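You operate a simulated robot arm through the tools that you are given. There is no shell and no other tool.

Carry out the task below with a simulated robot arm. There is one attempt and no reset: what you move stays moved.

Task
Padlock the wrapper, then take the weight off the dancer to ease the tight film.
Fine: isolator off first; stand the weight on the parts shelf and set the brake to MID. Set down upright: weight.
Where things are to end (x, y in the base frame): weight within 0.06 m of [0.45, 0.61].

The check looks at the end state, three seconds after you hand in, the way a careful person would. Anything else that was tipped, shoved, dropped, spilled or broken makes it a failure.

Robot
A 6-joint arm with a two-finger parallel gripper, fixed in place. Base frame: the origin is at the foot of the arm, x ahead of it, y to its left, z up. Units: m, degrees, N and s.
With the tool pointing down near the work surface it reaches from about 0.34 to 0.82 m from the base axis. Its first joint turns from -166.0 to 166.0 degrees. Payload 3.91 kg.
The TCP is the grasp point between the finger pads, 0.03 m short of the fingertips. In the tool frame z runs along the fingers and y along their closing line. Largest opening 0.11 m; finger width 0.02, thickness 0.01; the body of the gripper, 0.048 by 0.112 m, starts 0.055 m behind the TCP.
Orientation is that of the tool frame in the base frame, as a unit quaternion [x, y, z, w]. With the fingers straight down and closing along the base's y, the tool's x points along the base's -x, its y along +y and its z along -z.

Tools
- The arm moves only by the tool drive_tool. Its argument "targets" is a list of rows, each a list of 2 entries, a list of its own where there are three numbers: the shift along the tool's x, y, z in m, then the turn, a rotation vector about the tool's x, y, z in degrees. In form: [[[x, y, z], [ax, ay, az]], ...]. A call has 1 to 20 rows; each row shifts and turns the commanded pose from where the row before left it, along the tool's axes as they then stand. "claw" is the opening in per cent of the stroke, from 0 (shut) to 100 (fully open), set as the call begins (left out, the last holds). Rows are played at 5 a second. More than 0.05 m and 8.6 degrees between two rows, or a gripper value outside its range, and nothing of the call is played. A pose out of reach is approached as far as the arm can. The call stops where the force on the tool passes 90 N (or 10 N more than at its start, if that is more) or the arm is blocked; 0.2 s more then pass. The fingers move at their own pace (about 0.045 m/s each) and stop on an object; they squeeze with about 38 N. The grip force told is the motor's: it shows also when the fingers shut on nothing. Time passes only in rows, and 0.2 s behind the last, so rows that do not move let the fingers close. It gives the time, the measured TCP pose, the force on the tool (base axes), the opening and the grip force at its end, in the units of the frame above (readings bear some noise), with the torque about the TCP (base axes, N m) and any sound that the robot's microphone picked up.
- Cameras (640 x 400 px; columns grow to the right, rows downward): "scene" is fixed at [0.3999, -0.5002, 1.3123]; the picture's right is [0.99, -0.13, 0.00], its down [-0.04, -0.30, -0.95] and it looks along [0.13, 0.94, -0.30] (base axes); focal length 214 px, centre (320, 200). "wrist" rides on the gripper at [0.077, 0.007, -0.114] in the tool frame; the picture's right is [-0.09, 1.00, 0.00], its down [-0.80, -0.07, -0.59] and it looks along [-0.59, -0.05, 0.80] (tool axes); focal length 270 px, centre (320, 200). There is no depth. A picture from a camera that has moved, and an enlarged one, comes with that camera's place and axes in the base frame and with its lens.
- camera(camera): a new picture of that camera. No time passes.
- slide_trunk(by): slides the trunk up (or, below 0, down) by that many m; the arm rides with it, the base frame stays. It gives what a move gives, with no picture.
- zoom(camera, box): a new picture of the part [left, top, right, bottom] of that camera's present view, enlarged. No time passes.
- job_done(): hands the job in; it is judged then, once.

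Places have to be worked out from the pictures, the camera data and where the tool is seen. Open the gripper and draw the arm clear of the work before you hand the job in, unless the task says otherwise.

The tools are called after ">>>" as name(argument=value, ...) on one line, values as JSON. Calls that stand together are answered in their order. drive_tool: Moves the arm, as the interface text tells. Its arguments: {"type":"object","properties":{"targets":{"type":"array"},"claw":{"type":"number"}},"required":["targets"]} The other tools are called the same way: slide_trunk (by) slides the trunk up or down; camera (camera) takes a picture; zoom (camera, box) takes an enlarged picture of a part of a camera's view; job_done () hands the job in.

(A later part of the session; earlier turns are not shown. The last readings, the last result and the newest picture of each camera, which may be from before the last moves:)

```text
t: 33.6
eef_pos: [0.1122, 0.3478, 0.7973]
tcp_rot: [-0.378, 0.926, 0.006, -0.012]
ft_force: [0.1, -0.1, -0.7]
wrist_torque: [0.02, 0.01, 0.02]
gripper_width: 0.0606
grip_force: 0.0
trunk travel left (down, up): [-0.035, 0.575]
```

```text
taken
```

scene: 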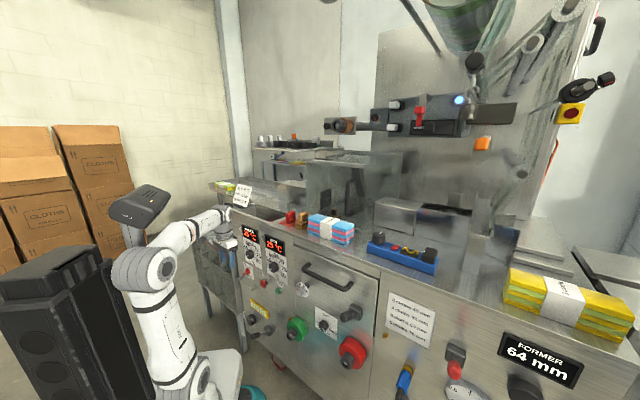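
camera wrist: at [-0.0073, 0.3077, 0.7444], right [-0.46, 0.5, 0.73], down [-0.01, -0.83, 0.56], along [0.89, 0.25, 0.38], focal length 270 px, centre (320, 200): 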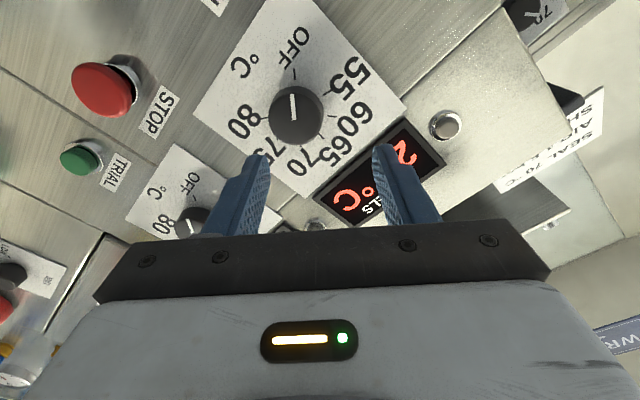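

The slide was refused (max 0.4 per call) but the tool is now vertical at [0.112, 0.348, 0.797] with no issues. I raise the trunk by 0.4 m and then lower the arm with the tool vertical.

>>> slide_trunk(by=0.4)

>>> drive_tool(targets=[[[0, 0, 0.05], [0, 0, 0]], [[0, 0, 0.05], [0, 0, 0]], [[0, 0, 0.05], [0, 0, 0]], [[0, 0, 0.05], [0, 0, 0]], [[0, 0, 0.05], [0, 0, 0]], [[0, 0, 0.05], [0, 0, 0]]])

>>> camera(camera="scene")

```text
t: 37.5
eef_pos: [0.1127, 0.3473, 1.1976]
tcp_rot: [-0.378, 0.926, 0.006, -0.011]
ft_force: [0.5, -1.0, -0.2]
wrist_torque: [0.02, -0.02, 0.0]
gripper_width: 0.0606
grip_force: 0.1
trunk travel left (down, up): [-0.435, 0.175]
```

```text
t: 38.9
eef_pos: [0.1055, 0.3485, 0.8963]
tcp_rot: [-0.378, 0.926, 0.006, -0.01]
ft_force: [0.4, -0.2, 1.0]
wrist_torque: [0.04, 0.03, -0.01]
gripper_width: 0.0602
grip_force: 0.0
trunk travel left (down, up): [-0.435, 0.175]
```

```text
taken
```

scene: 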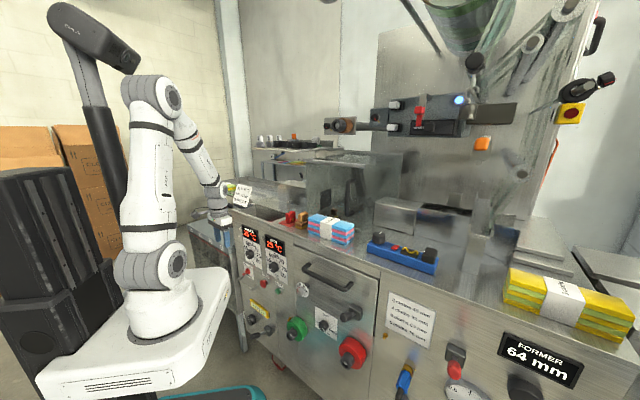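

Good posture now: elbow up, forearm coming down. I continue down 0.15 m and begin to pitch the tool towards the panel.

>>> drive_tool(targets=[[[0, 0.01, 0.05], [0, 0, 0]], [[0, 0.01, 0.05], [0, 0, 0]], [[0, 0.01, 0.05], [0, 0, 0]], [[0, 0, 0], [0, -7.5, 0]], [[0, 0, 0], [0, -7.5, 0]], [[0, 0, 0], [0, -7.5, 0]], [[0, 0, 0], [0, -7.5, 0]]])

>>> camera(camera="scene")

```text
refused: row 1 steps farther than a row can; nothing moved
```

```text
taken
```

scene: 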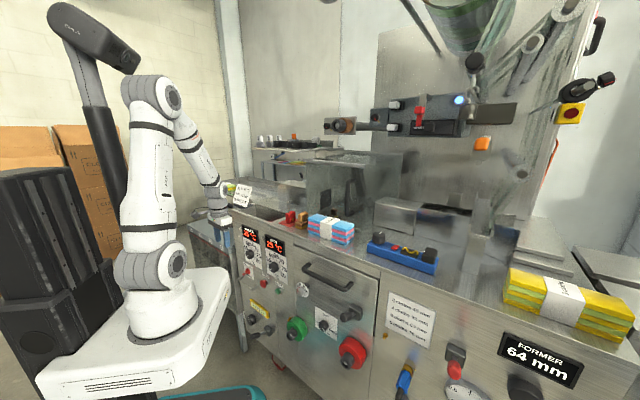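

The row step was just over the limit, so I use slightly smaller steps for the same motion.

>>> drive_tool(targets=[[[0, 0.01, 0.04], [0, 0, 0]], [[0, 0.01, 0.04], [0, 0, 0]], [[0, 0.01, 0.04], [0, 0, 0]], [[0, 0, 0.03], [0, 0, 0]], [[0, 0, 0], [0, -7.5, 0]], [[0, 0, 0], [0, -7.5, 0]], [[0, 0, 0], [0, -7.5, 0]], [[0, 0, 0], [0, -7.5, 0]]])

>>> camera(camera="scene")

```text
t: 40.7
eef_pos: [0.0861, 0.3596, 0.7463]
tcp_rot: [-0.374, 0.915, 0.035, 0.146]
ft_force: [-0.1, 0.0, -0.2]
wrist_torque: [0.01, -0.01, -0.02]
gripper_width: 0.0604
grip_force: 0.1
out of reach, approached as far as the arm can: row 6, 7
trunk travel left (down, up): [-0.435, 0.175]
```

```text
taken
```

scene: 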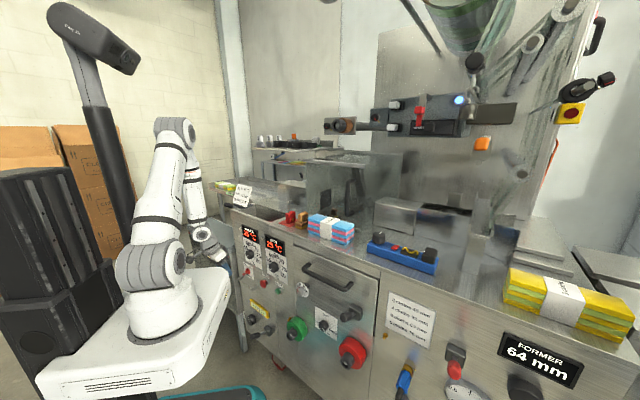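

Pitching stalled because the wrist passes too close to the shoulder at this height. I return the tool to vertical, raise the trunk 0.17 m more, and then come down further before pitching, which keeps the wrist well below the shoulder.

>>> drive_tool(targets=[[[0, 0, 0], [0, 6, 0]], [[0, 0, 0], [0, 6, 0]], [[0, 0, 0], [0, 6, 0]]])

>>> slide_trunk(by=0.17)

>>> drive_tool(targets=[[[0, 0, 0.045], [0, 0, 0]], [[0, 0, 0.045], [0, 0, 0]], [[0, 0, 0.045], [0, 0, 0]], [[0, 0, 0.045], [0, 0, 0]], [[0, 0, 0.045], [0, 0, 0]]])

>>> camera(camera="scene")

```text
t: 41.5
eef_pos: [0.0907, 0.3578, 0.745]
tcp_rot: [-0.373, 0.926, -0.018, 0.046]
ft_force: [-0.3, 0.3, -0.3]
wrist_torque: [0.0, 0.02, -0.02]
gripper_width: 0.0605
grip_force: 0.1
out of reach, approached as far as the arm can: row 3
trunk travel left (down, up): [-0.435, 0.175]
```

```text
t: 43.4
eef_pos: [0.0914, 0.3581, 0.9157]
tcp_rot: [-0.374, 0.926, -0.018, 0.046]
ft_force: [0.4, 0.1, 0.2]
wrist_torque: [-0.01, -0.06, -0.03]
gripper_width: 0.0603
grip_force: 0.0
trunk travel left (down, up): [-0.605, 0.005]
```

```text
t: 44.6
eef_pos: [0.121, 0.3859, 0.7048]
tcp_rot: [-0.374, 0.926, -0.024, 0.047]
ft_force: [-0.4, 0.0, 0.2]
wrist_torque: [-0.05, 0.03, -0.01]
gripper_width: 0.0604
grip_force: 0.1
out of reach, approached as far as the arm can: row 3, 4, 5
trunk travel left (down, up): [-0.605, 0.005]
```

```text
taken
```

scene: 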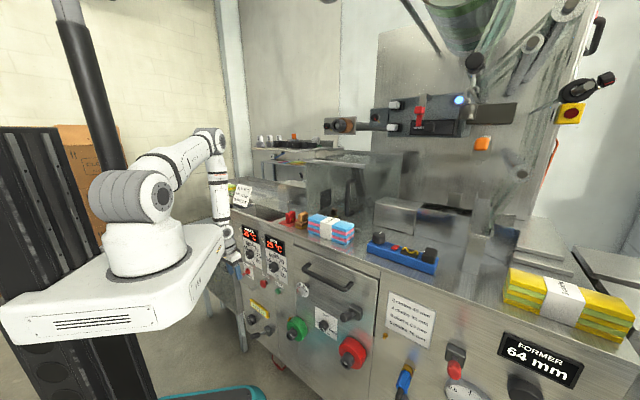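

The arm again hit a limit and moved outward slightly to [0.121, 0.386, 0.705]. I look closely at the arm's structure to understand which joint is limiting.

>>> zoom(camera="scene", box=[60, 100, 280, 300])

>>> camera(camera="wrist")

```text
2.00 times, centred on (170, 200) of scene
camera zoom: at [0.3999, -0.5002, 1.3123], right [0.99, -0.13, 0.0], down [-0.04, -0.3, -0.95], along [0.13, 0.94, -0.3], focal length 429 px, centre (620, 200)
```

zoom: 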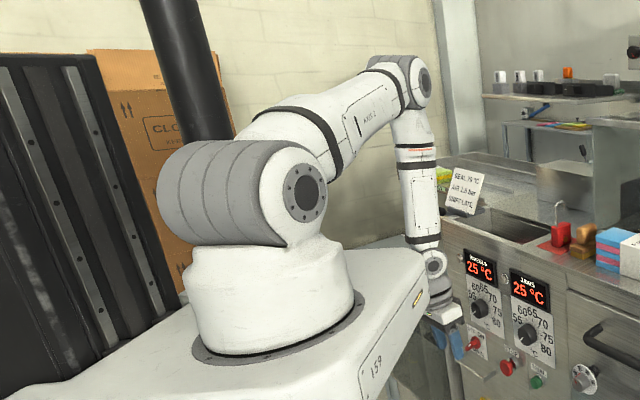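

```text
taken
camera wrist: at [0.049, 0.3398, 0.8143], right [-0.62, 0.78, -0.07], down [0.56, 0.51, 0.65], along [0.54, 0.36, -0.76], focal length 270 px, centre (320, 200)
```

wrist: 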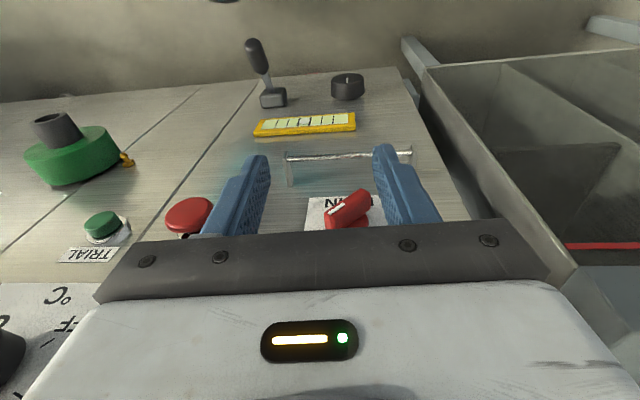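

The arm has a roll-pitch-roll wrist: the forearm and tool are in line here, which is a singular pose, while at low trunk the limit is only the fold distance. So I'll go back to the low-trunk approach and stay slightly further out near the knob: first lift the tool up in front of the panel.

>>> drive_tool(targets=[[[0.003, 0, -0.045], [0, 0, 0]], [[0.003, 0, -0.045], [0, 0, 0]], [[0.003, 0, -0.045], [0, 0, 0]], [[0.003, 0, -0.045], [0, 0, 0]], [[0.003, 0, -0.045], [0, 0, 0]], [[0.003, 0, -0.045], [0, 0, 0]], [[0.003, 0, -0.045], [0, 0, 0]], [[0.003, 0, -0.045], [0, 0, 0]], [[0.003, 0, -0.045], [0, 0, 0]], [[0.003, 0, -0.045], [0, 0, 0]]])

```text
t: 46.8
eef_pos: [0.0498, 0.3673, 1.1498]
tcp_rot: [-0.375, 0.926, -0.019, 0.047]
ft_force: [-0.4, 0.1, 0.2]
wrist_torque: [0.0, 0.01, 0.0]
gripper_width: 0.0604
grip_force: 0.1
trunk travel left (down, up): [-0.605, 0.005]
```

The tool is up at z=1.15 and clear. I correct the small tilt and raise a little more, and then lower the trunk to its bottom so the TCP ends at about 0.80.

>>> drive_tool(targets=[[[0, 0, -0.045], [-4.3, 3.8, 0]], [[0, -0.01, -0.045], [0, 0, 0]], [[-0.005, -0.01, -0.045], [0, 0, 0]], [[-0.005, -0.01, -0.045], [0, 0, 0]], [[-0.005, 0, -0.045], [0, 0, 0]], [[0, 0, -0.03], [0, 0, 0]]])

>>> slide_trunk(by=-0.4)

>>> slide_trunk(by=-0.2)

>>> camera(camera="wrist")

```text
t: 48.2
eef_pos: [0.0769, 0.3529, 1.4022]
tcp_rot: [-0.374, 0.928, 0.002, 0.001]
ft_force: [0.2, 0.8, -0.4]
wrist_torque: [-0.07, 0.02, 0.01]
gripper_width: 0.0604
grip_force: 0.0
trunk travel left (down, up): [-0.605, 0.005]
```

```text
t: 52.0
eef_pos: [0.0761, 0.3535, 1.0031]
tcp_rot: [-0.373, 0.928, 0.003, 0.001]
ft_force: [-0.1, -0.4, 0.0]
wrist_torque: [0.0, 0.01, -0.01]
gripper_width: 0.0605
grip_force: 0.0
trunk travel left (down, up): [-0.205, 0.405]
```

```text
t: 54.2
eef_pos: [0.0764, 0.3532, 0.8026]
tcp_rot: [-0.374, 0.928, 0.003, 0.001]
ft_force: [-0.1, 0.3, -1.0]
wrist_torque: [-0.02, 0.01, -0.01]
gripper_width: 0.0605
grip_force: 0.1
trunk travel left (down, up): [-0.005, 0.605]
```

```text
taken
camera wrist: at [0.016, 0.3039, 0.9172], right [-0.63, 0.78, 0.01], down [0.63, 0.5, 0.6], along [0.46, 0.38, -0.8], focal length 270 px, centre (320, 200)
```

wrist: 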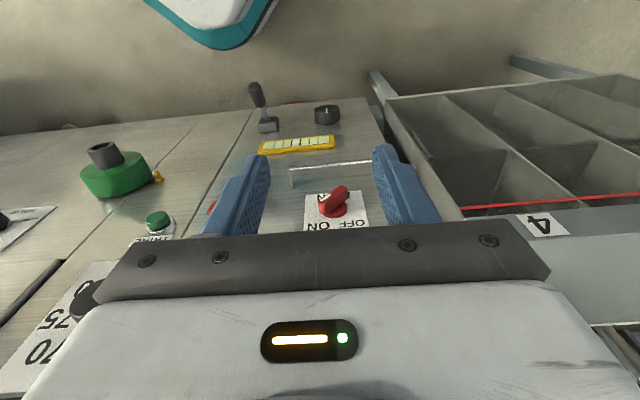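

Trunk is at the bottom and the tool is vertical at [0.076, 0.353, 0.803]. I now pitch to horizontal here, where there is enough fold distance, then roll by +45°.

>>> drive_tool(targets=[[[0, 0, 0], [0, -7.5, 0]], [[0, 0, 0], [0, -7.5, 0]], [[0, 0, 0], [0, -7.5, 0]], [[0, 0, 0], [0, -7.5, 0]], [[0, 0, 0], [0, -7.5, 0]], [[0, 0, 0], [0, -7.5, 0]], [[0, 0, 0], [0, -7.5, 0]], [[0, 0, 0], [0, -7.5, 0]], [[0, 0, 0], [0, -7.5, 0]], [[0, 0, 0], [0, -7.5, 0]], [[0, 0, 0], [0, -7.5, 0]], [[0, 0, 0], [0, -7.5, 0]]])

>>> drive_tool(targets=[[[0, 0, 0], [0, 0, 7.5]], [[0, 0, 0], [0, 0, 7.5]], [[0, 0, 0], [0, 0, 7.5]], [[0, 0, 0], [0, 0, 7.5]], [[0, 0, 0], [0, 0, 7.5]], [[0, 0, 0], [0, 0, 7.5]]])

>>> camera(camera="wrist")

```text
t: 56.4
eef_pos: [0.1047, 0.3653, 0.8785]
tcp_rot: [-0.199, 0.764, 0.271, 0.551]
ft_force: [-1.3, -0.2, 0.2]
wrist_torque: [0.02, -0.01, 0.0]
gripper_width: 0.0605
grip_force: 0.1
trunk travel left (down, up): [-0.005, 0.605]
stopped in row 10: the arm was blocked; the commanded pose is now the measured one
```

```text
t: 57.8
eef_pos: [0.1044, 0.3661, 0.8795]
tcp_rot: [0.108, 0.782, 0.462, 0.404]
ft_force: [-0.6, -0.1, -0.7]
wrist_torque: [0.01, 0.0, 0.03]
gripper_width: 0.0605
grip_force: 0.1
trunk travel left (down, up): [-0.005, 0.605]
```

```text
taken
camera wrist: at [-0.031, 0.339, 0.8722], right [-0.15, 0.5, 0.85], down [0.1, -0.85, 0.52], along [0.98, 0.16, 0.08], focal length 270 px, centre (320, 200)
```

wrist: 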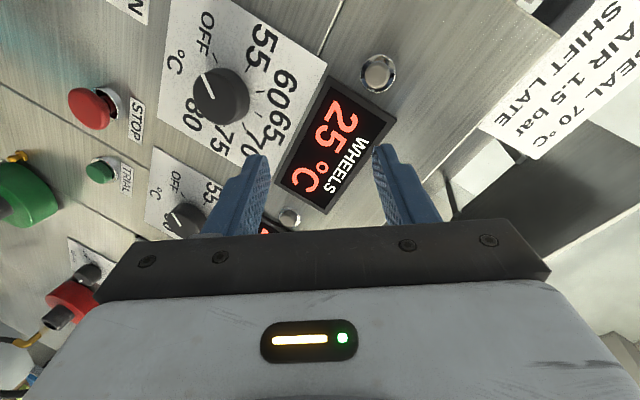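

The arm was physically blocked while folding (wrist close to its own upper arm), so a fully horizontal tool is not practical here. I'll instead turn the switch by pushing its bar with closed fingers at about 45° pitch, which is a comfortable pose. First I undo the roll and pitch back to 45°.

>>> drive_tool(targets=[[[0, 0, 0], [0, 0, -8]], [[0, 0, 0], [0, 0, -8]], [[0, 0, 0], [0, 0, -8]], [[0, 0, 0], [0, 0, -8]], [[0, 0, 0], [0, 0, -8]], [[0, 0, 0], [0, 0, -8]], [[0, 0, 0], [0, 0, -8]], [[0, 0, 0], [0, 7.5, 0]], [[0, 0, 0], [0, 7.5, 0]], [[0, 0, 0], [0, 7.5, 0]], [[0, 0, 0], [0, 7.5, 0]]])

>>> slide_trunk(by=0.12)

```text
t: 60.2
eef_pos: [0.1043, 0.3657, 0.8691]
tcp_rot: [-0.326, 0.864, 0.13, 0.362]
ft_force: [-1.0, -0.1, 0.3]
wrist_torque: [0.02, -0.02, -0.03]
gripper_width: 0.0606
grip_force: 0.1
trunk travel left (down, up): [-0.005, 0.605]
```

```text
t: 61.7
eef_pos: [0.1029, 0.3644, 0.9893]
tcp_rot: [-0.326, 0.864, 0.129, 0.362]
ft_force: [0.2, 0.0, -0.1]
wrist_torque: [-0.04, 0.02, -0.04]
gripper_width: 0.0604
grip_force: 0.1
trunk travel left (down, up): [-0.125, 0.485]
```

Orientation is now 45° pitch, heading 40°. I correct the heading to 45°, close the fingers, and descend in front of the panel to just above knob level, still about 11 cm off the panel.

>>> drive_tool(targets=[[[0, 0, 0], [-3.3, 0, -3.3]], [[0.0318, 0, 0.0318], [0, 0, 0]], [[0.0318, 0, 0.0318], [0, 0, 0]], [[0.0318, 0, 0.0318], [0, 0, 0]], [[0.0318, 0, 0.0318], [0, 0, 0]], [[0.0318, -0.01, 0.0318], [0, 0, 0]], [[0.0318, -0.012, 0.0318], [0, 0, 0]]], claw=0)

>>> camera(camera="wrist")

```text
t: 63.3
eef_pos: [0.1216, 0.354, 0.7303]
tcp_rot: [-0.357, 0.849, 0.156, 0.357]
ft_force: [-0.5, 0.2, 0.4]
wrist_torque: [0.01, 0.05, 0.0]
gripper_width: 0.0
grip_force: 37.7
trunk travel left (down, up): [-0.125, 0.485]
```

```text
taken
camera wrist: at [0.0218, 0.2627, 0.7566], right [-0.67, 0.74, 0.07], down [0.15, 0.04, 0.99], along [0.73, 0.67, -0.14], focal length 270 px, centre (320, 200)
```

wrist: 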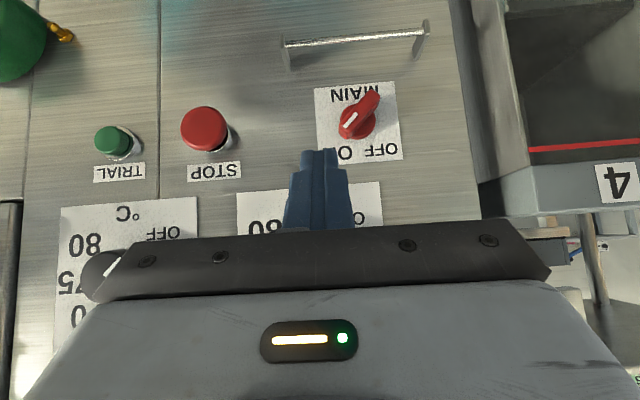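

Now at [0.122, 0.354, 0.730] with the fingers closed, just up-right of the knob. I zoom to refine the knob position relative to the fingertips.

>>> zoom(camera="wrist", box=[280, 60, 440, 180])

```text
3.33 times, centred on (360, 120) of wrist
camera zoom: at [0.0218, 0.2627, 0.7566], right [-0.67, 0.74, 0.07], down [0.15, 0.04, 0.99], along [0.73, 0.67, -0.14], focal length 901 px, centre (187, 467)
```

zoom: 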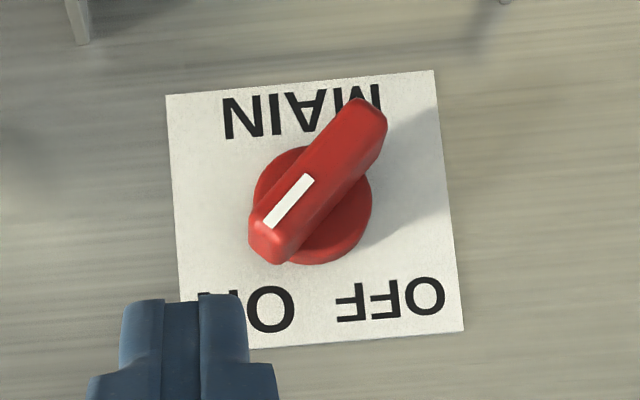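

Refined: knob axis at t=0.202 along the panel, z=0.657, with the ON end up-right. I move down to put the fingertip level with the bar's upper half and then forward to just short of the disc, keeping 7 mm to the right of the bar.

>>> drive_tool(targets=[[[0.0163, -0.001, 0.0158], [0, 0, 0]], [[0.0163, -0.001, 0.0158], [0, 0, 0]], [[-0.015, 0.0013, 0.0155], [0, 0, 0]], [[-0.015, 0.0013, 0.0155], [0, 0, 0]], [[-0.0145, 0.0013, 0.015], [0, 0, 0]]])

>>> camera(camera="wrist")

>>> zoom(camera="wrist", box=[280, 100, 440, 220])

```text
t: 64.5
eef_pos: [0.1488, 0.3995, 0.6901]
tcp_rot: [-0.359, 0.85, 0.156, 0.353]
ft_force: [-34.0, -57.2, 45.6]
wrist_torque: [0.08, 0.18, 0.24]
gripper_width: 0.0003
grip_force: 37.8
out of reach, approached as far as the arm can: row 2
trunk travel left (down, up): [-0.125, 0.485]
stopped in row 5: the force on the tool passed its limit at 127 N (the readings are from after the stop); the commanded pose is now the measured one
```

```text
taken
camera wrist: at [0.0504, 0.3062, 0.7161], right [-0.67, 0.74, 0.07], down [0.16, 0.04, 0.99], along [0.72, 0.68, -0.14], focal length 270 px, centre (320, 200)
```

wrist: 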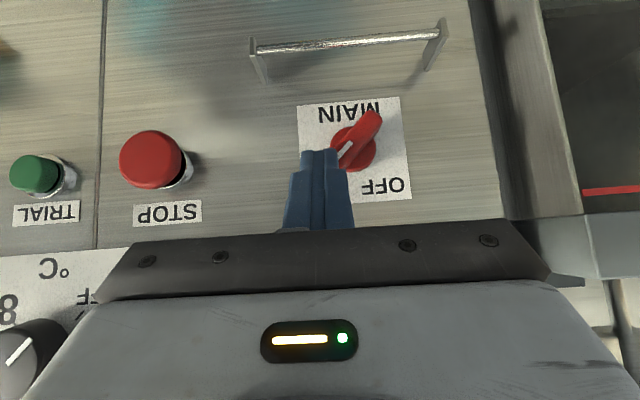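

```text
3.33 times, centred on (360, 160) of wrist
camera zoom: at [0.0504, 0.3062, 0.7161], right [-0.67, 0.74, 0.07], down [0.16, 0.04, 0.99], along [0.72, 0.68, -0.14], focal length 901 px, centre (187, 333)
```

zoom: 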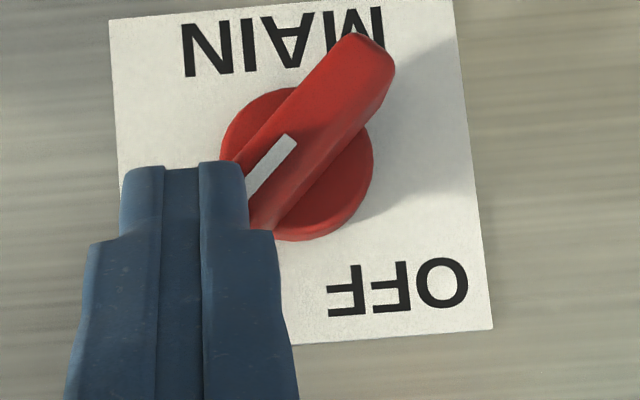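

The fingertip touched the bar's front face because the arm had drifted 15 mm left during an unreachable row. I back off 2.5 cm at once and shift right.

>>> drive_tool(targets=[[[0.014, 0, -0.0145], [0, 0, 0]], [[0, -0.016, 0], [0, 0, 0]]])

>>> camera(camera="wrist")

>>> zoom(camera="wrist", box=[280, 80, 440, 200])

```text
t: 65.1
eef_pos: [0.1493, 0.3786, 0.6839]
tcp_rot: [-0.359, 0.851, 0.152, 0.351]
ft_force: [0.0, 0.5, -0.1]
wrist_torque: [-0.01, 0.01, 0.0]
gripper_width: 0.0003
grip_force: 37.8
trunk travel left (down, up): [-0.125, 0.485]
```

```text
taken
camera wrist: at [0.0497, 0.2852, 0.7119], right [-0.67, 0.74, 0.07], down [0.16, 0.05, 0.99], along [0.72, 0.68, -0.15], focal length 270 px, centre (320, 200)
```

wrist: 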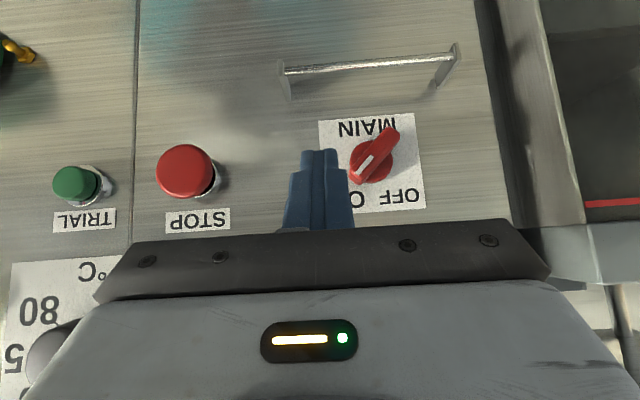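

```text
3.33 times, centred on (360, 140) of wrist
camera zoom: at [0.0497, 0.2852, 0.7119], right [-0.67, 0.74, 0.07], down [0.16, 0.05, 0.99], along [0.72, 0.68, -0.15], focal length 901 px, centre (187, 400)
```

zoom: 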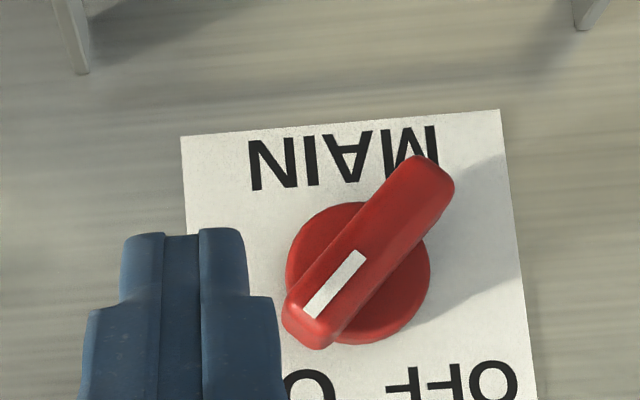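

Knob is unharmed and the fingertip is now at t=0.162, clear of the bar's right side. I advance 29 mm to put the tip beside the bar, just short of the panel.

>>> drive_tool(targets=[[[-0.01, 0, 0.0104], [0, 0, 0]], [[-0.01, 0, 0.0104], [0, 0, 0]]])

>>> zoom(camera="wrist", box=[280, 80, 440, 200])

```text
t: 65.7
eef_pos: [0.1686, 0.3995, 0.6851]
tcp_rot: [-0.359, 0.851, 0.153, 0.352]
ft_force: [-0.4, -0.5, -1.2]
wrist_torque: [-0.06, 0.02, -0.03]
gripper_width: 0.0002
grip_force: 37.5
trunk travel left (down, up): [-0.125, 0.485]
```

```text
3.33 times, centred on (360, 140) of wrist
camera zoom: at [0.0701, 0.3064, 0.7122], right [-0.67, 0.74, 0.07], down [0.16, 0.05, 0.99], along [0.72, 0.68, -0.15], focal length 901 px, centre (187, 400)
```

zoom: 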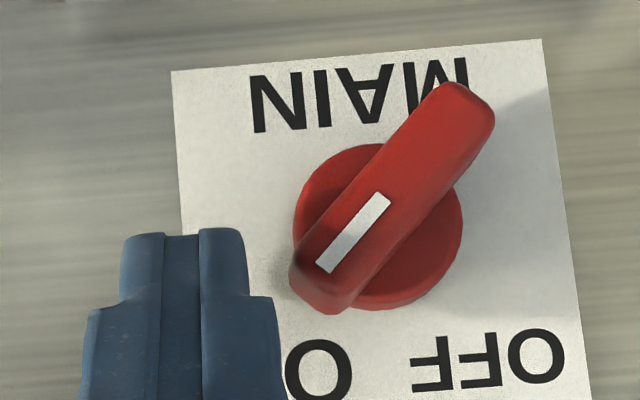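

The tip is beside the bar with no contact force. I push left (tool +y) in small steps, 22 mm first.

>>> drive_tool(targets=[[[0, 0.0055, 0], [0, 0, 0]], [[0, 0.0055, 0], [0, 0, 0]], [[0, 0.0055, 0], [0, 0, 0]], [[0, 0.0055, 0], [0, 0, 0]]])

>>> zoom(camera="wrist", box=[260, 80, 420, 200])

```text
t: 66.7
eef_pos: [0.1548, 0.413, 0.6844]
tcp_rot: [-0.36, 0.851, 0.153, 0.351]
ft_force: [13.0, -8.7, 0.7]
wrist_torque: [-0.2, -0.34, -0.27]
gripper_width: 0.0
grip_force: 37.8
trunk travel left (down, up): [-0.125, 0.485]
```

```text
3.33 times, centred on (340, 140) of wrist
camera zoom: at [0.055, 0.3214, 0.7114], right [-0.67, 0.74, 0.07], down [0.16, 0.05, 0.99], along [0.72, 0.67, -0.15], focal length 901 px, centre (253, 400)
```

zoom: 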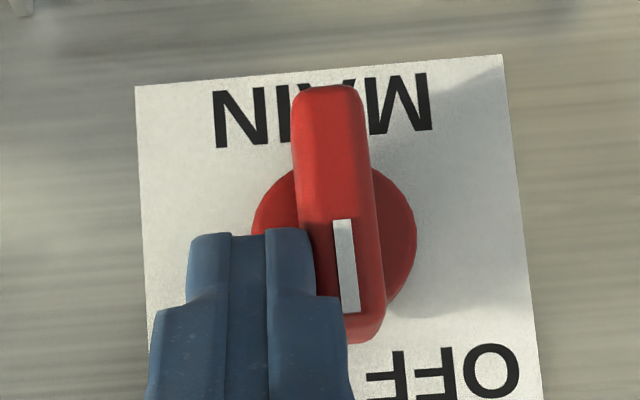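

The bar has rotated to nearly upright with about 16 N of push. I continue left another 16 mm towards OFF.

>>> drive_tool(targets=[[[0, 0.0055, 0], [0, 0, 0]], [[0, 0.0055, 0], [0, 0, 0]], [[0, 0.005, 0], [0, 0, 0]]])

>>> zoom(camera="wrist", box=[240, 80, 400, 200])

```text
t: 67.5
eef_pos: [0.1516, 0.4166, 0.6884]
tcp_rot: [-0.35, 0.852, 0.145, 0.36]
ft_force: [7.2, -35.5, 29.0]
wrist_torque: [-0.43, -0.33, -0.3]
gripper_width: 0.0
grip_force: 37.2
trunk travel left (down, up): [-0.125, 0.485]
stopped in row 3: the force on the tool passed its limit at 96 N (the readings are from after the stop); the commanded pose is now the measured one
```

```text
3.33 times, centred on (320, 140) of wrist
camera zoom: at [0.0494, 0.3263, 0.7137], right [-0.66, 0.75, 0.06], down [0.14, 0.05, 0.99], along [0.74, 0.66, -0.14], focal length 901 px, centre (320, 400)
```

zoom: 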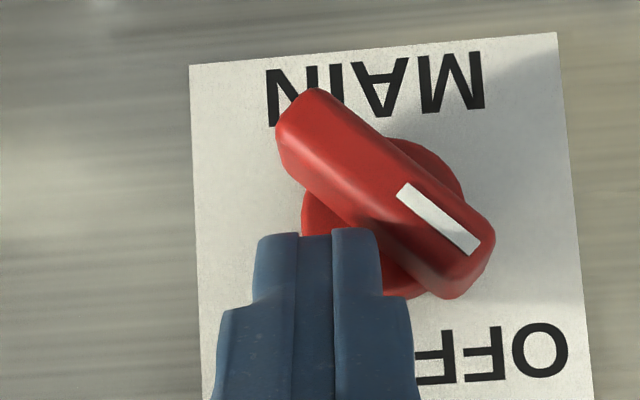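

The switch has snapped to OFF: its mark now points up-left at the OFF label, mirrored from ON. I back off from it right away, slightly right and away from the panel.

>>> drive_tool(targets=[[[0.003, -0.006, -0.003], [0, 0, 0]], [[0.014, 0, -0.0145], [0, 0, 0]], [[0.014, 0, -0.0145], [0, 0, 0]]])

>>> camera(camera="wrist")

>>> zoom(camera="wrist", box=[260, 20, 460, 180])

```text
t: 68.3
eef_pos: [0.1208, 0.3834, 0.6862]
tcp_rot: [-0.355, 0.852, 0.145, 0.357]
ft_force: [-0.2, -0.2, -0.5]
wrist_torque: [-0.02, -0.01, 0.01]
gripper_width: 0.0
grip_force: 37.3
trunk travel left (down, up): [-0.125, 0.485]
```

```text
taken
camera wrist: at [0.0211, 0.2924, 0.7121], right [-0.66, 0.75, 0.06], down [0.15, 0.05, 0.99], along [0.73, 0.66, -0.14], focal length 270 px, centre (320, 200)
```

wrist: 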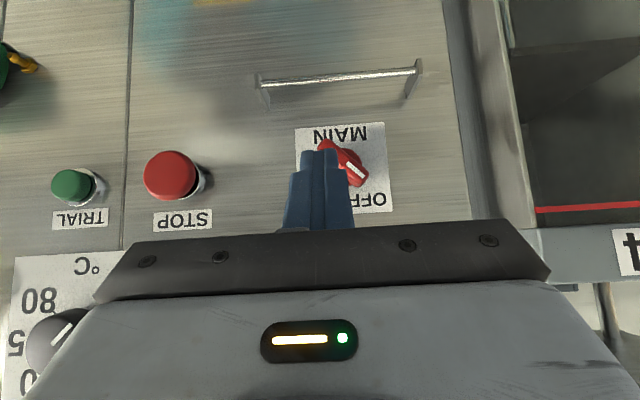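

```text
2.50 times, centred on (360, 100) of wrist
camera zoom: at [0.0211, 0.2924, 0.7121], right [-0.66, 0.75, 0.06], down [0.15, 0.05, 0.99], along [0.73, 0.66, -0.14], focal length 676 px, centre (220, 450)
```

zoom: 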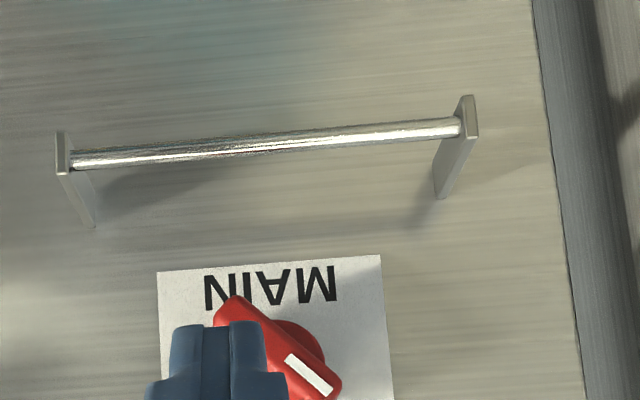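

The isolator is OFF. The lock rod triangulates to n≈0.408 m, z≈0.593, running from t=0.14 to 0.26, 33 mm off the panel. Now for the padlock: I raise the trunk 0.4 m and check the scene.

>>> slide_trunk(by=0.4)

>>> camera(camera="scene")

>>> camera(camera="wrist")

```text
t: 72.1
eef_pos: [0.1227, 0.3838, 1.0857]
tcp_rot: [-0.354, 0.852, 0.146, 0.357]
ft_force: [0.5, -0.4, 1.0]
wrist_torque: [0.01, -0.04, -0.04]
gripper_width: 0.0
grip_force: 37.7
trunk travel left (down, up): [-0.525, 0.085]
```

```text
taken
```

scene: 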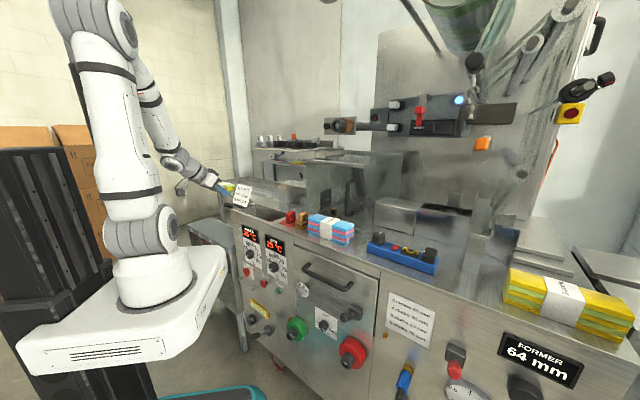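

```text
taken
camera wrist: at [0.0213, 0.2926, 1.1125], right [-0.66, 0.75, 0.06], down [0.15, 0.05, 0.99], along [0.74, 0.66, -0.14], focal length 270 px, centre (320, 200)
```

wrist: 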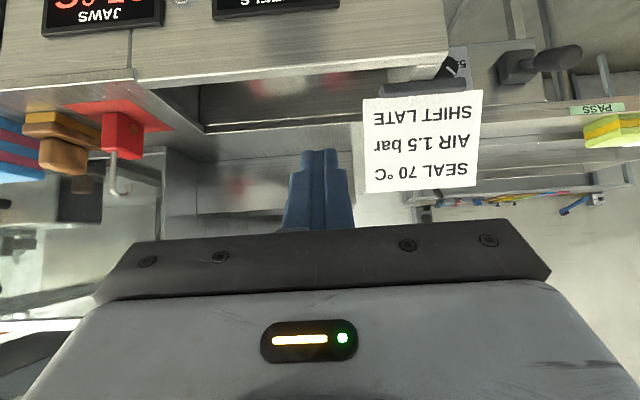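

The view shows the red padlock on its mat on the deck to the right. I move to the right along the panel, raise a bit and pitch back to vertical to look down on the padlock, opening the gripper on the way.

>>> drive_tool(targets=[[[-0.028, -0.02, -0.028], [0, 0, 0]], [[-0.028, -0.02, -0.028], [0, 0, 0]], [[0, -0.03, 0], [0, 7.5, 0]], [[0, -0.03, 0], [0, 7.5, 0]], [[0, -0.03, 0], [0, 7.5, 0]], [[0, -0.03, 0], [0, 7.5, 0]], [[0, -0.03, 0], [0, 7.5, 0]], [[0, -0.03, 0], [0, 7.5, 0]]], claw=60)

>>> camera(camera="wrist")

```text
t: 73.9
eef_pos: [0.2787, 0.2279, 1.1673]
tcp_rot: [-0.383, 0.924, -0.001, 0.002]
ft_force: [-1.0, -0.5, 0.8]
wrist_torque: [0.04, 0.04, 0.01]
gripper_width: 0.066
grip_force: 0.0
trunk travel left (down, up): [-0.525, 0.085]
```

```text
taken
camera wrist: at [0.2188, 0.1789, 1.2819], right [-0.64, 0.77, 0.0], down [0.61, 0.52, 0.6], along [0.46, 0.38, -0.8], focal length 270 px, centre (320, 200)
```

wrist: 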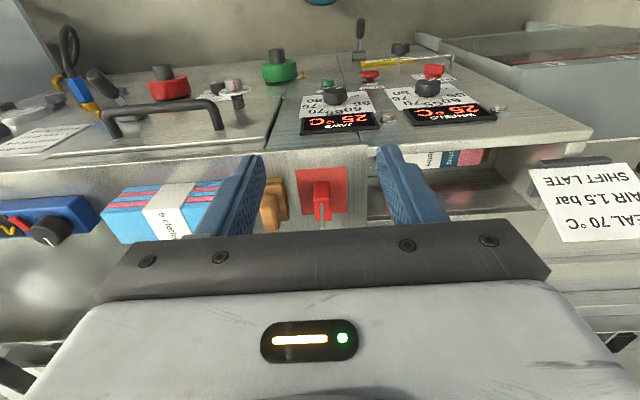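

I see the padlock between the fingers, further out. I zoom in for its shape.

>>> zoom(camera="wrist", box=[260, 150, 380, 240])

>>> zoom(camera="scene", box=[275, 195, 325, 235])

```text
4.44 times, centred on (320, 195) of wrist
camera zoom: at [0.2188, 0.1789, 1.2819], right [-0.64, 0.77, 0.0], down [0.61, 0.52, 0.6], along [0.46, 0.38, -0.8], focal length 1201 px, centre (320, 222)
```

zoom: 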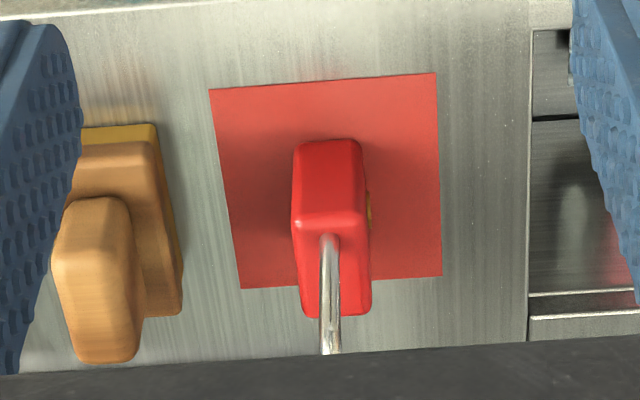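

```text
10.00 times, centred on (300, 215) of scene
camera zoom: at [0.3999, -0.5002, 1.3123], right [0.99, -0.13, 0.0], down [-0.04, -0.3, -0.95], along [0.13, 0.94, -0.3], focal length 2145 px, centre (520, 50)
```

zoom: 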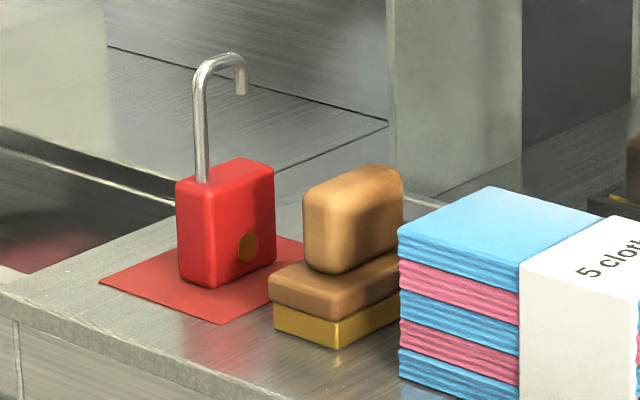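

Measurements: the deck is at z=0.957 and the padlock body spans n 0.491–0.525, t −0.044±0.011, z 0.957–1.001. Its leg is on the robot side, with the hook tip (29 mm above the body) towards the machine, already the right way round for hanging on the rod. I'll grip it at about 60° pitch across its thickness, lowering the trunk 0.17 m first for a better wrist position.

>>> slide_trunk(by=-0.17)

>>> drive_tool(targets=[[[0, 0, -0.03], [0, 0, 0]], [[-0.03, 0, -0.03], [0, 0, 0]], [[-0.03, -0.004, 0], [0, 0, 0]], [[0, -0.004, 0], [0, -7.5, 0]], [[0, 0, 0], [0, -7.5, 0]], [[0, 0, 0], [0, -7.5, 0]], [[0, 0, 0], [0, -7.5, 0]]], claw=42)

>>> camera(camera="wrist")

```text
t: 75.8
eef_pos: [0.2772, 0.228, 0.9978]
tcp_rot: [-0.383, 0.924, -0.001, 0.004]
ft_force: [0.4, 0.4, 0.1]
wrist_torque: [0.0, 0.03, 0.02]
gripper_width: 0.0659
grip_force: 0.1
trunk travel left (down, up): [-0.355, 0.255]
```

```text
t: 77.4
eef_pos: [0.3251, 0.2668, 1.0588]
tcp_rot: [-0.37, 0.891, 0.099, 0.244]
ft_force: [-0.5, 0.2, 0.2]
wrist_torque: [0.0, 0.04, -0.02]
gripper_width: 0.0464
grip_force: 0.0
trunk travel left (down, up): [-0.355, 0.255]
```

```text
taken
camera wrist: at [0.2325, 0.1827, 1.1182], right [-0.65, 0.76, 0.04], down [0.32, 0.23, 0.92], along [0.69, 0.61, -0.39], focal length 270 px, centre (320, 200)
```

wrist: 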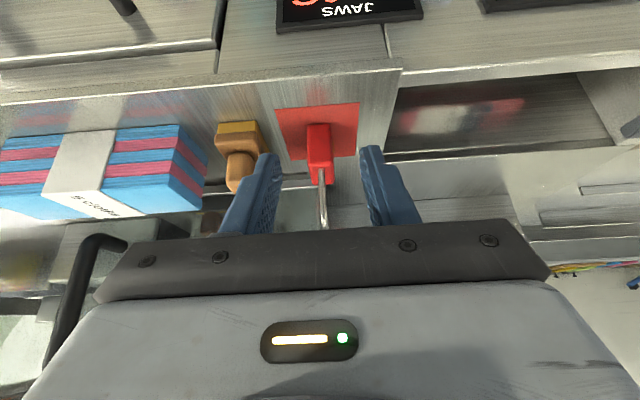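

All reachable; the padlock is centred between the fingers. I continue pitching another 30° to reach 60°.

>>> drive_tool(targets=[[[0, 0, 0], [0, -7.5, 0]], [[0, 0, 0], [0, -7.5, 0]], [[0, 0, 0], [0, -7.5, 0]], [[0, 0, 0], [0, -7.5, 0]]])

>>> camera(camera="wrist")

>>> camera(camera="scene")

```text
t: 78.4
eef_pos: [0.3258, 0.2652, 1.0572]
tcp_rot: [-0.332, 0.798, 0.191, 0.466]
ft_force: [-1.0, 0.6, -0.9]
wrist_torque: [0.01, -0.01, -0.01]
gripper_width: 0.0462
grip_force: 0.0
trunk travel left (down, up): [-0.355, 0.255]
```

```text
taken
camera wrist: at [0.2229, 0.1723, 1.0482], right [-0.67, 0.73, 0.07], down [-0.04, -0.13, 0.99], along [0.74, 0.67, 0.12], focal length 270 px, centre (320, 200)
```

wrist: 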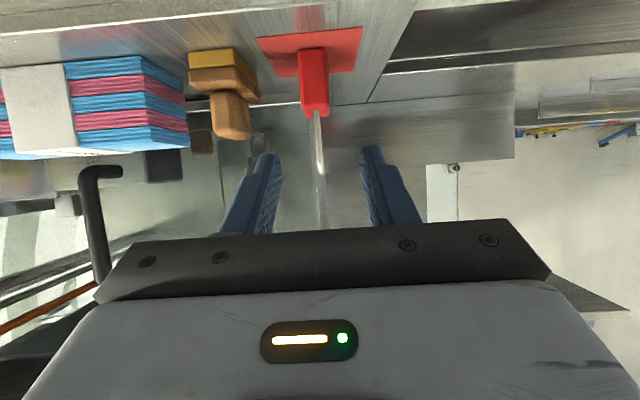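

```text
taken
```

scene: 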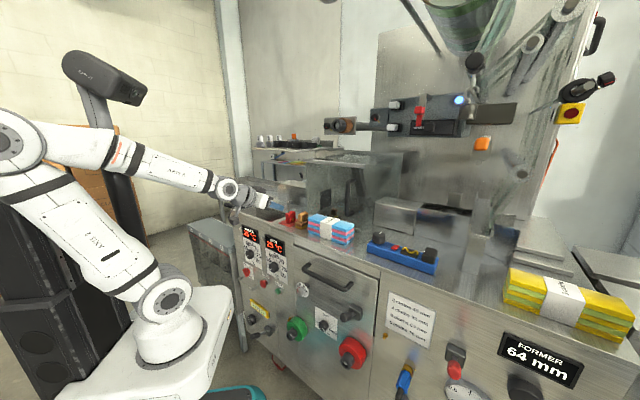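

At 60° pitch the padlock leg sits centred between the fingers. I shift slightly down/back and then advance 108 mm along the tool axis to straddle the padlock body.

>>> drive_tool(targets=[[[0.0194, -0.0015, 0], [0, 0, 0]], [[0, 0, 0.03], [0, 0, 0]], [[0, 0, 0.03], [0, 0, 0]], [[0, 0, 0.025], [0, 0, 0]], [[0, 0, 0.0227], [0, 0, 0]]])

>>> camera(camera="wrist")

>>> zoom(camera="scene", box=[230, 170, 350, 260])

```text
t: 79.6
eef_pos: [0.3905, 0.3288, 0.9941]
tcp_rot: [-0.332, 0.799, 0.19, 0.465]
ft_force: [-0.7, 0.6, -0.4]
wrist_torque: [0.01, 0.02, 0.01]
gripper_width: 0.0465
grip_force: 0.2
out of reach, approached as far as the arm can: row 1
trunk travel left (down, up): [-0.355, 0.255]
```

```text
taken
camera wrist: at [0.2887, 0.2366, 0.9858], right [-0.67, 0.73, 0.07], down [-0.04, -0.13, 0.99], along [0.74, 0.67, 0.12], focal length 270 px, centre (320, 200)
```

wrist: 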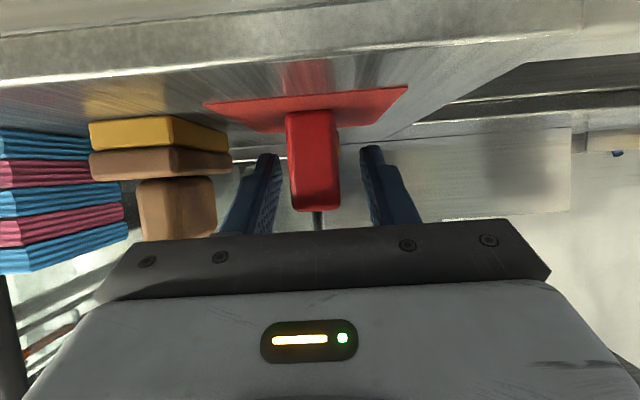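

```text
4.44 times, centred on (290, 215) of scene
camera zoom: at [0.3999, -0.5002, 1.3123], right [0.99, -0.13, 0.0], down [-0.04, -0.3, -0.95], along [0.13, 0.94, -0.3], focal length 953 px, centre (453, 133)
```

zoom: 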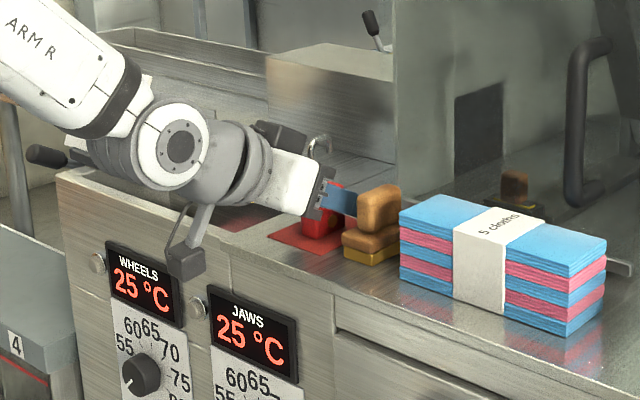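

The fingers straddle the padlock body well (n=0.509, z=0.994). I nudge 6 mm down and back for a fuller hold, then close the gripper.

>>> drive_tool(targets=[[[0.0082, 0, -0.0023], [0, 0, 0]]])

>>> drive_tool(targets=[[[0, 0, 0], [0, 0, 0]], [[0, 0, 0], [0, 0, 0]], [[0, 0, 0], [0, 0, 0]], [[0, 0, 0], [0, 0, 0]]], claw=0)

>>> camera(camera="wrist")

```text
t: 80.0
eef_pos: [0.3873, 0.3246, 0.9885]
tcp_rot: [-0.332, 0.798, 0.191, 0.465]
ft_force: [-0.3, 0.1, 0.9]
wrist_torque: [0.01, -0.01, 0.0]
gripper_width: 0.0461
grip_force: 0.0
trunk travel left (down, up): [-0.355, 0.255]
```

```text
t: 81.0
eef_pos: [0.3866, 0.3237, 0.9887]
tcp_rot: [-0.331, 0.798, 0.19, 0.466]
ft_force: [0.3, 0.0, -0.3]
wrist_torque: [0.06, -0.05, 0.02]
gripper_width: 0.0216
grip_force: 38.3
trunk travel left (down, up): [-0.355, 0.255]
```

```text
taken
camera wrist: at [0.2844, 0.2321, 0.98], right [-0.67, 0.73, 0.07], down [-0.04, -0.13, 0.99], along [0.74, 0.67, 0.12], focal length 270 px, centre (320, 200)
```

wrist: 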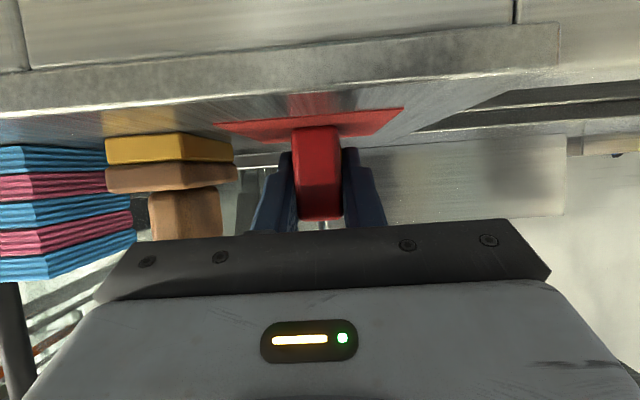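

Gripped firmly (21.6 mm, 38 N). I lift it 6 cm off the deck and check that it comes along upright.

>>> drive_tool(targets=[[[-0.0174, 0, -0.0099], [0, 0, 0]], [[-0.0174, 0, -0.0099], [0, 0, 0]], [[-0.0174, 0, -0.0099], [0, 0, 0]]])

>>> camera(camera="wrist")

>>> zoom(camera="scene", box=[230, 160, 350, 250])

```text
t: 81.8
eef_pos: [0.3857, 0.3246, 1.0502]
tcp_rot: [-0.332, 0.799, 0.19, 0.465]
ft_force: [-0.2, -0.3, -1.2]
wrist_torque: [0.0, 0.02, 0.01]
gripper_width: 0.0215
grip_force: 37.8
trunk travel left (down, up): [-0.355, 0.255]
```

```text
taken
camera wrist: at [0.2832, 0.2321, 1.0408], right [-0.67, 0.73, 0.07], down [-0.04, -0.13, 0.99], along [0.74, 0.67, 0.12], focal length 270 px, centre (320, 200)
```

wrist: 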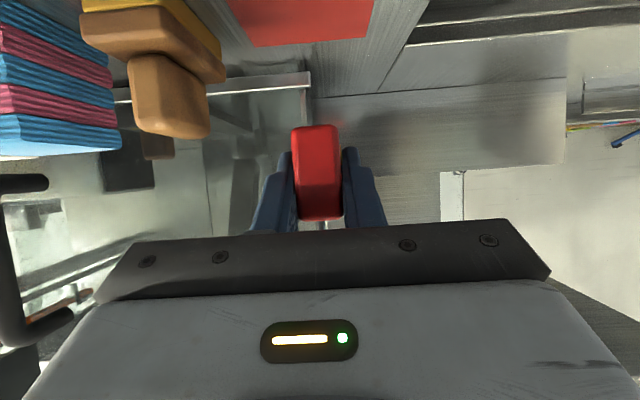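

```text
4.44 times, centred on (290, 205) of scene
camera zoom: at [0.3999, -0.5002, 1.3123], right [0.99, -0.13, 0.0], down [-0.04, -0.3, -0.95], along [0.13, 0.94, -0.3], focal length 953 px, centre (453, 178)
```

zoom: 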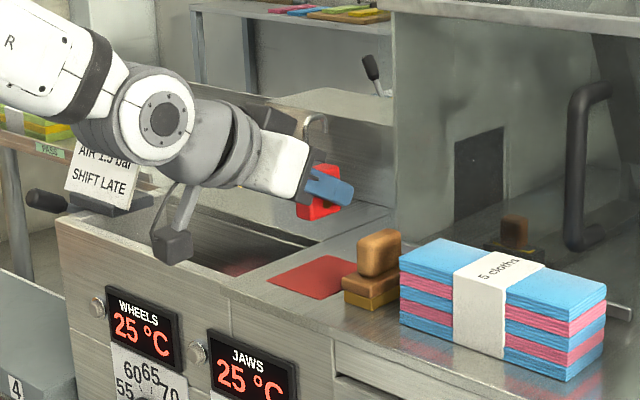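

The padlock is held upright and clear, and the mat stayed put. I carry it left and back to n≈0.40, t≈0.145, staying above deck height.

>>> drive_tool(targets=[[[0.0099, 0.038, -0.0174], [0, 0, 0]], [[0.0099, 0.038, -0.0174], [0, 0, 0]], [[0.0099, 0.038, -0.0174], [0, 0, 0]], [[0.0099, 0.038, -0.0174], [0, 0, 0]], [[0.0099, 0.038, -0.0174], [0, 0, 0]]])

>>> camera(camera="scene")

```text
t: 83.0
eef_pos: [0.1813, 0.3874, 1.0502]
tcp_rot: [-0.332, 0.797, 0.191, 0.466]
ft_force: [0.3, -1.2, -1.8]
wrist_torque: [0.0, 0.0, 0.03]
gripper_width: 0.0215
grip_force: 37.4
trunk travel left (down, up): [-0.355, 0.255]
```

```text
taken
```

scene: 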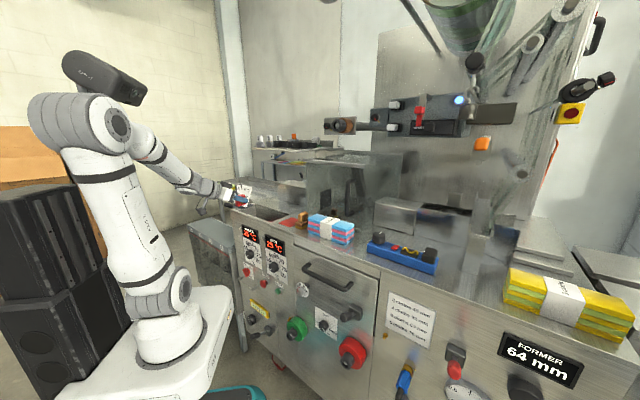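

I'm at n=0.402, t=0.146. Next I move to t=0.22, n=0.367 and then down 0.12 m in front of the panel, keeping within reach.

>>> drive_tool(targets=[[[0.0087, 0.037, -0.0152], [0, 0, 0]], [[0.0087, 0.037, -0.0152], [0, 0, 0]], [[0.0348, 0, 0.0198], [0, 0, 0]], [[0.0348, 0, 0.0198], [0, 0, 0]]])

>>> camera(camera="wrist")

>>> zoom(camera="scene", box=[150, 150, 310, 300])

```text
t: 84.0
eef_pos: [0.1043, 0.4135, 0.969]
tcp_rot: [-0.331, 0.798, 0.191, 0.466]
ft_force: [0.5, 0.0, -0.1]
wrist_torque: [0.01, 0.03, 0.01]
gripper_width: 0.0218
grip_force: 38.0
trunk travel left (down, up): [-0.355, 0.255]
```

```text
taken
camera wrist: at [0.0015, 0.3217, 0.9592], right [-0.67, 0.73, 0.07], down [-0.04, -0.13, 0.99], along [0.74, 0.67, 0.12], focal length 270 px, centre (320, 200)
```

wrist: 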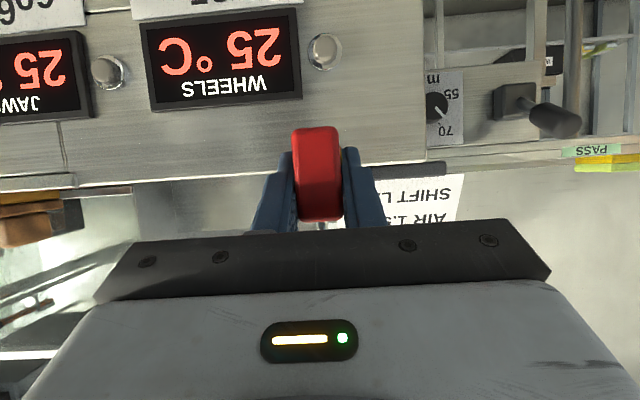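

```text
2.67 times, centred on (230, 225) of scene
camera zoom: at [0.3999, -0.5002, 1.3123], right [0.99, -0.13, 0.0], down [-0.04, -0.3, -0.95], along [0.13, 0.94, -0.3], focal length 572 px, centre (560, 133)
```

zoom: 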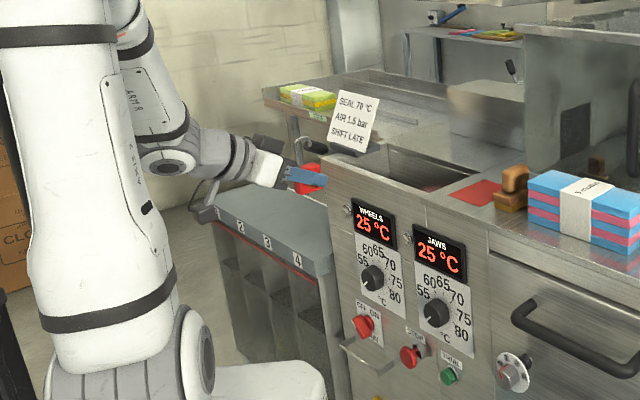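

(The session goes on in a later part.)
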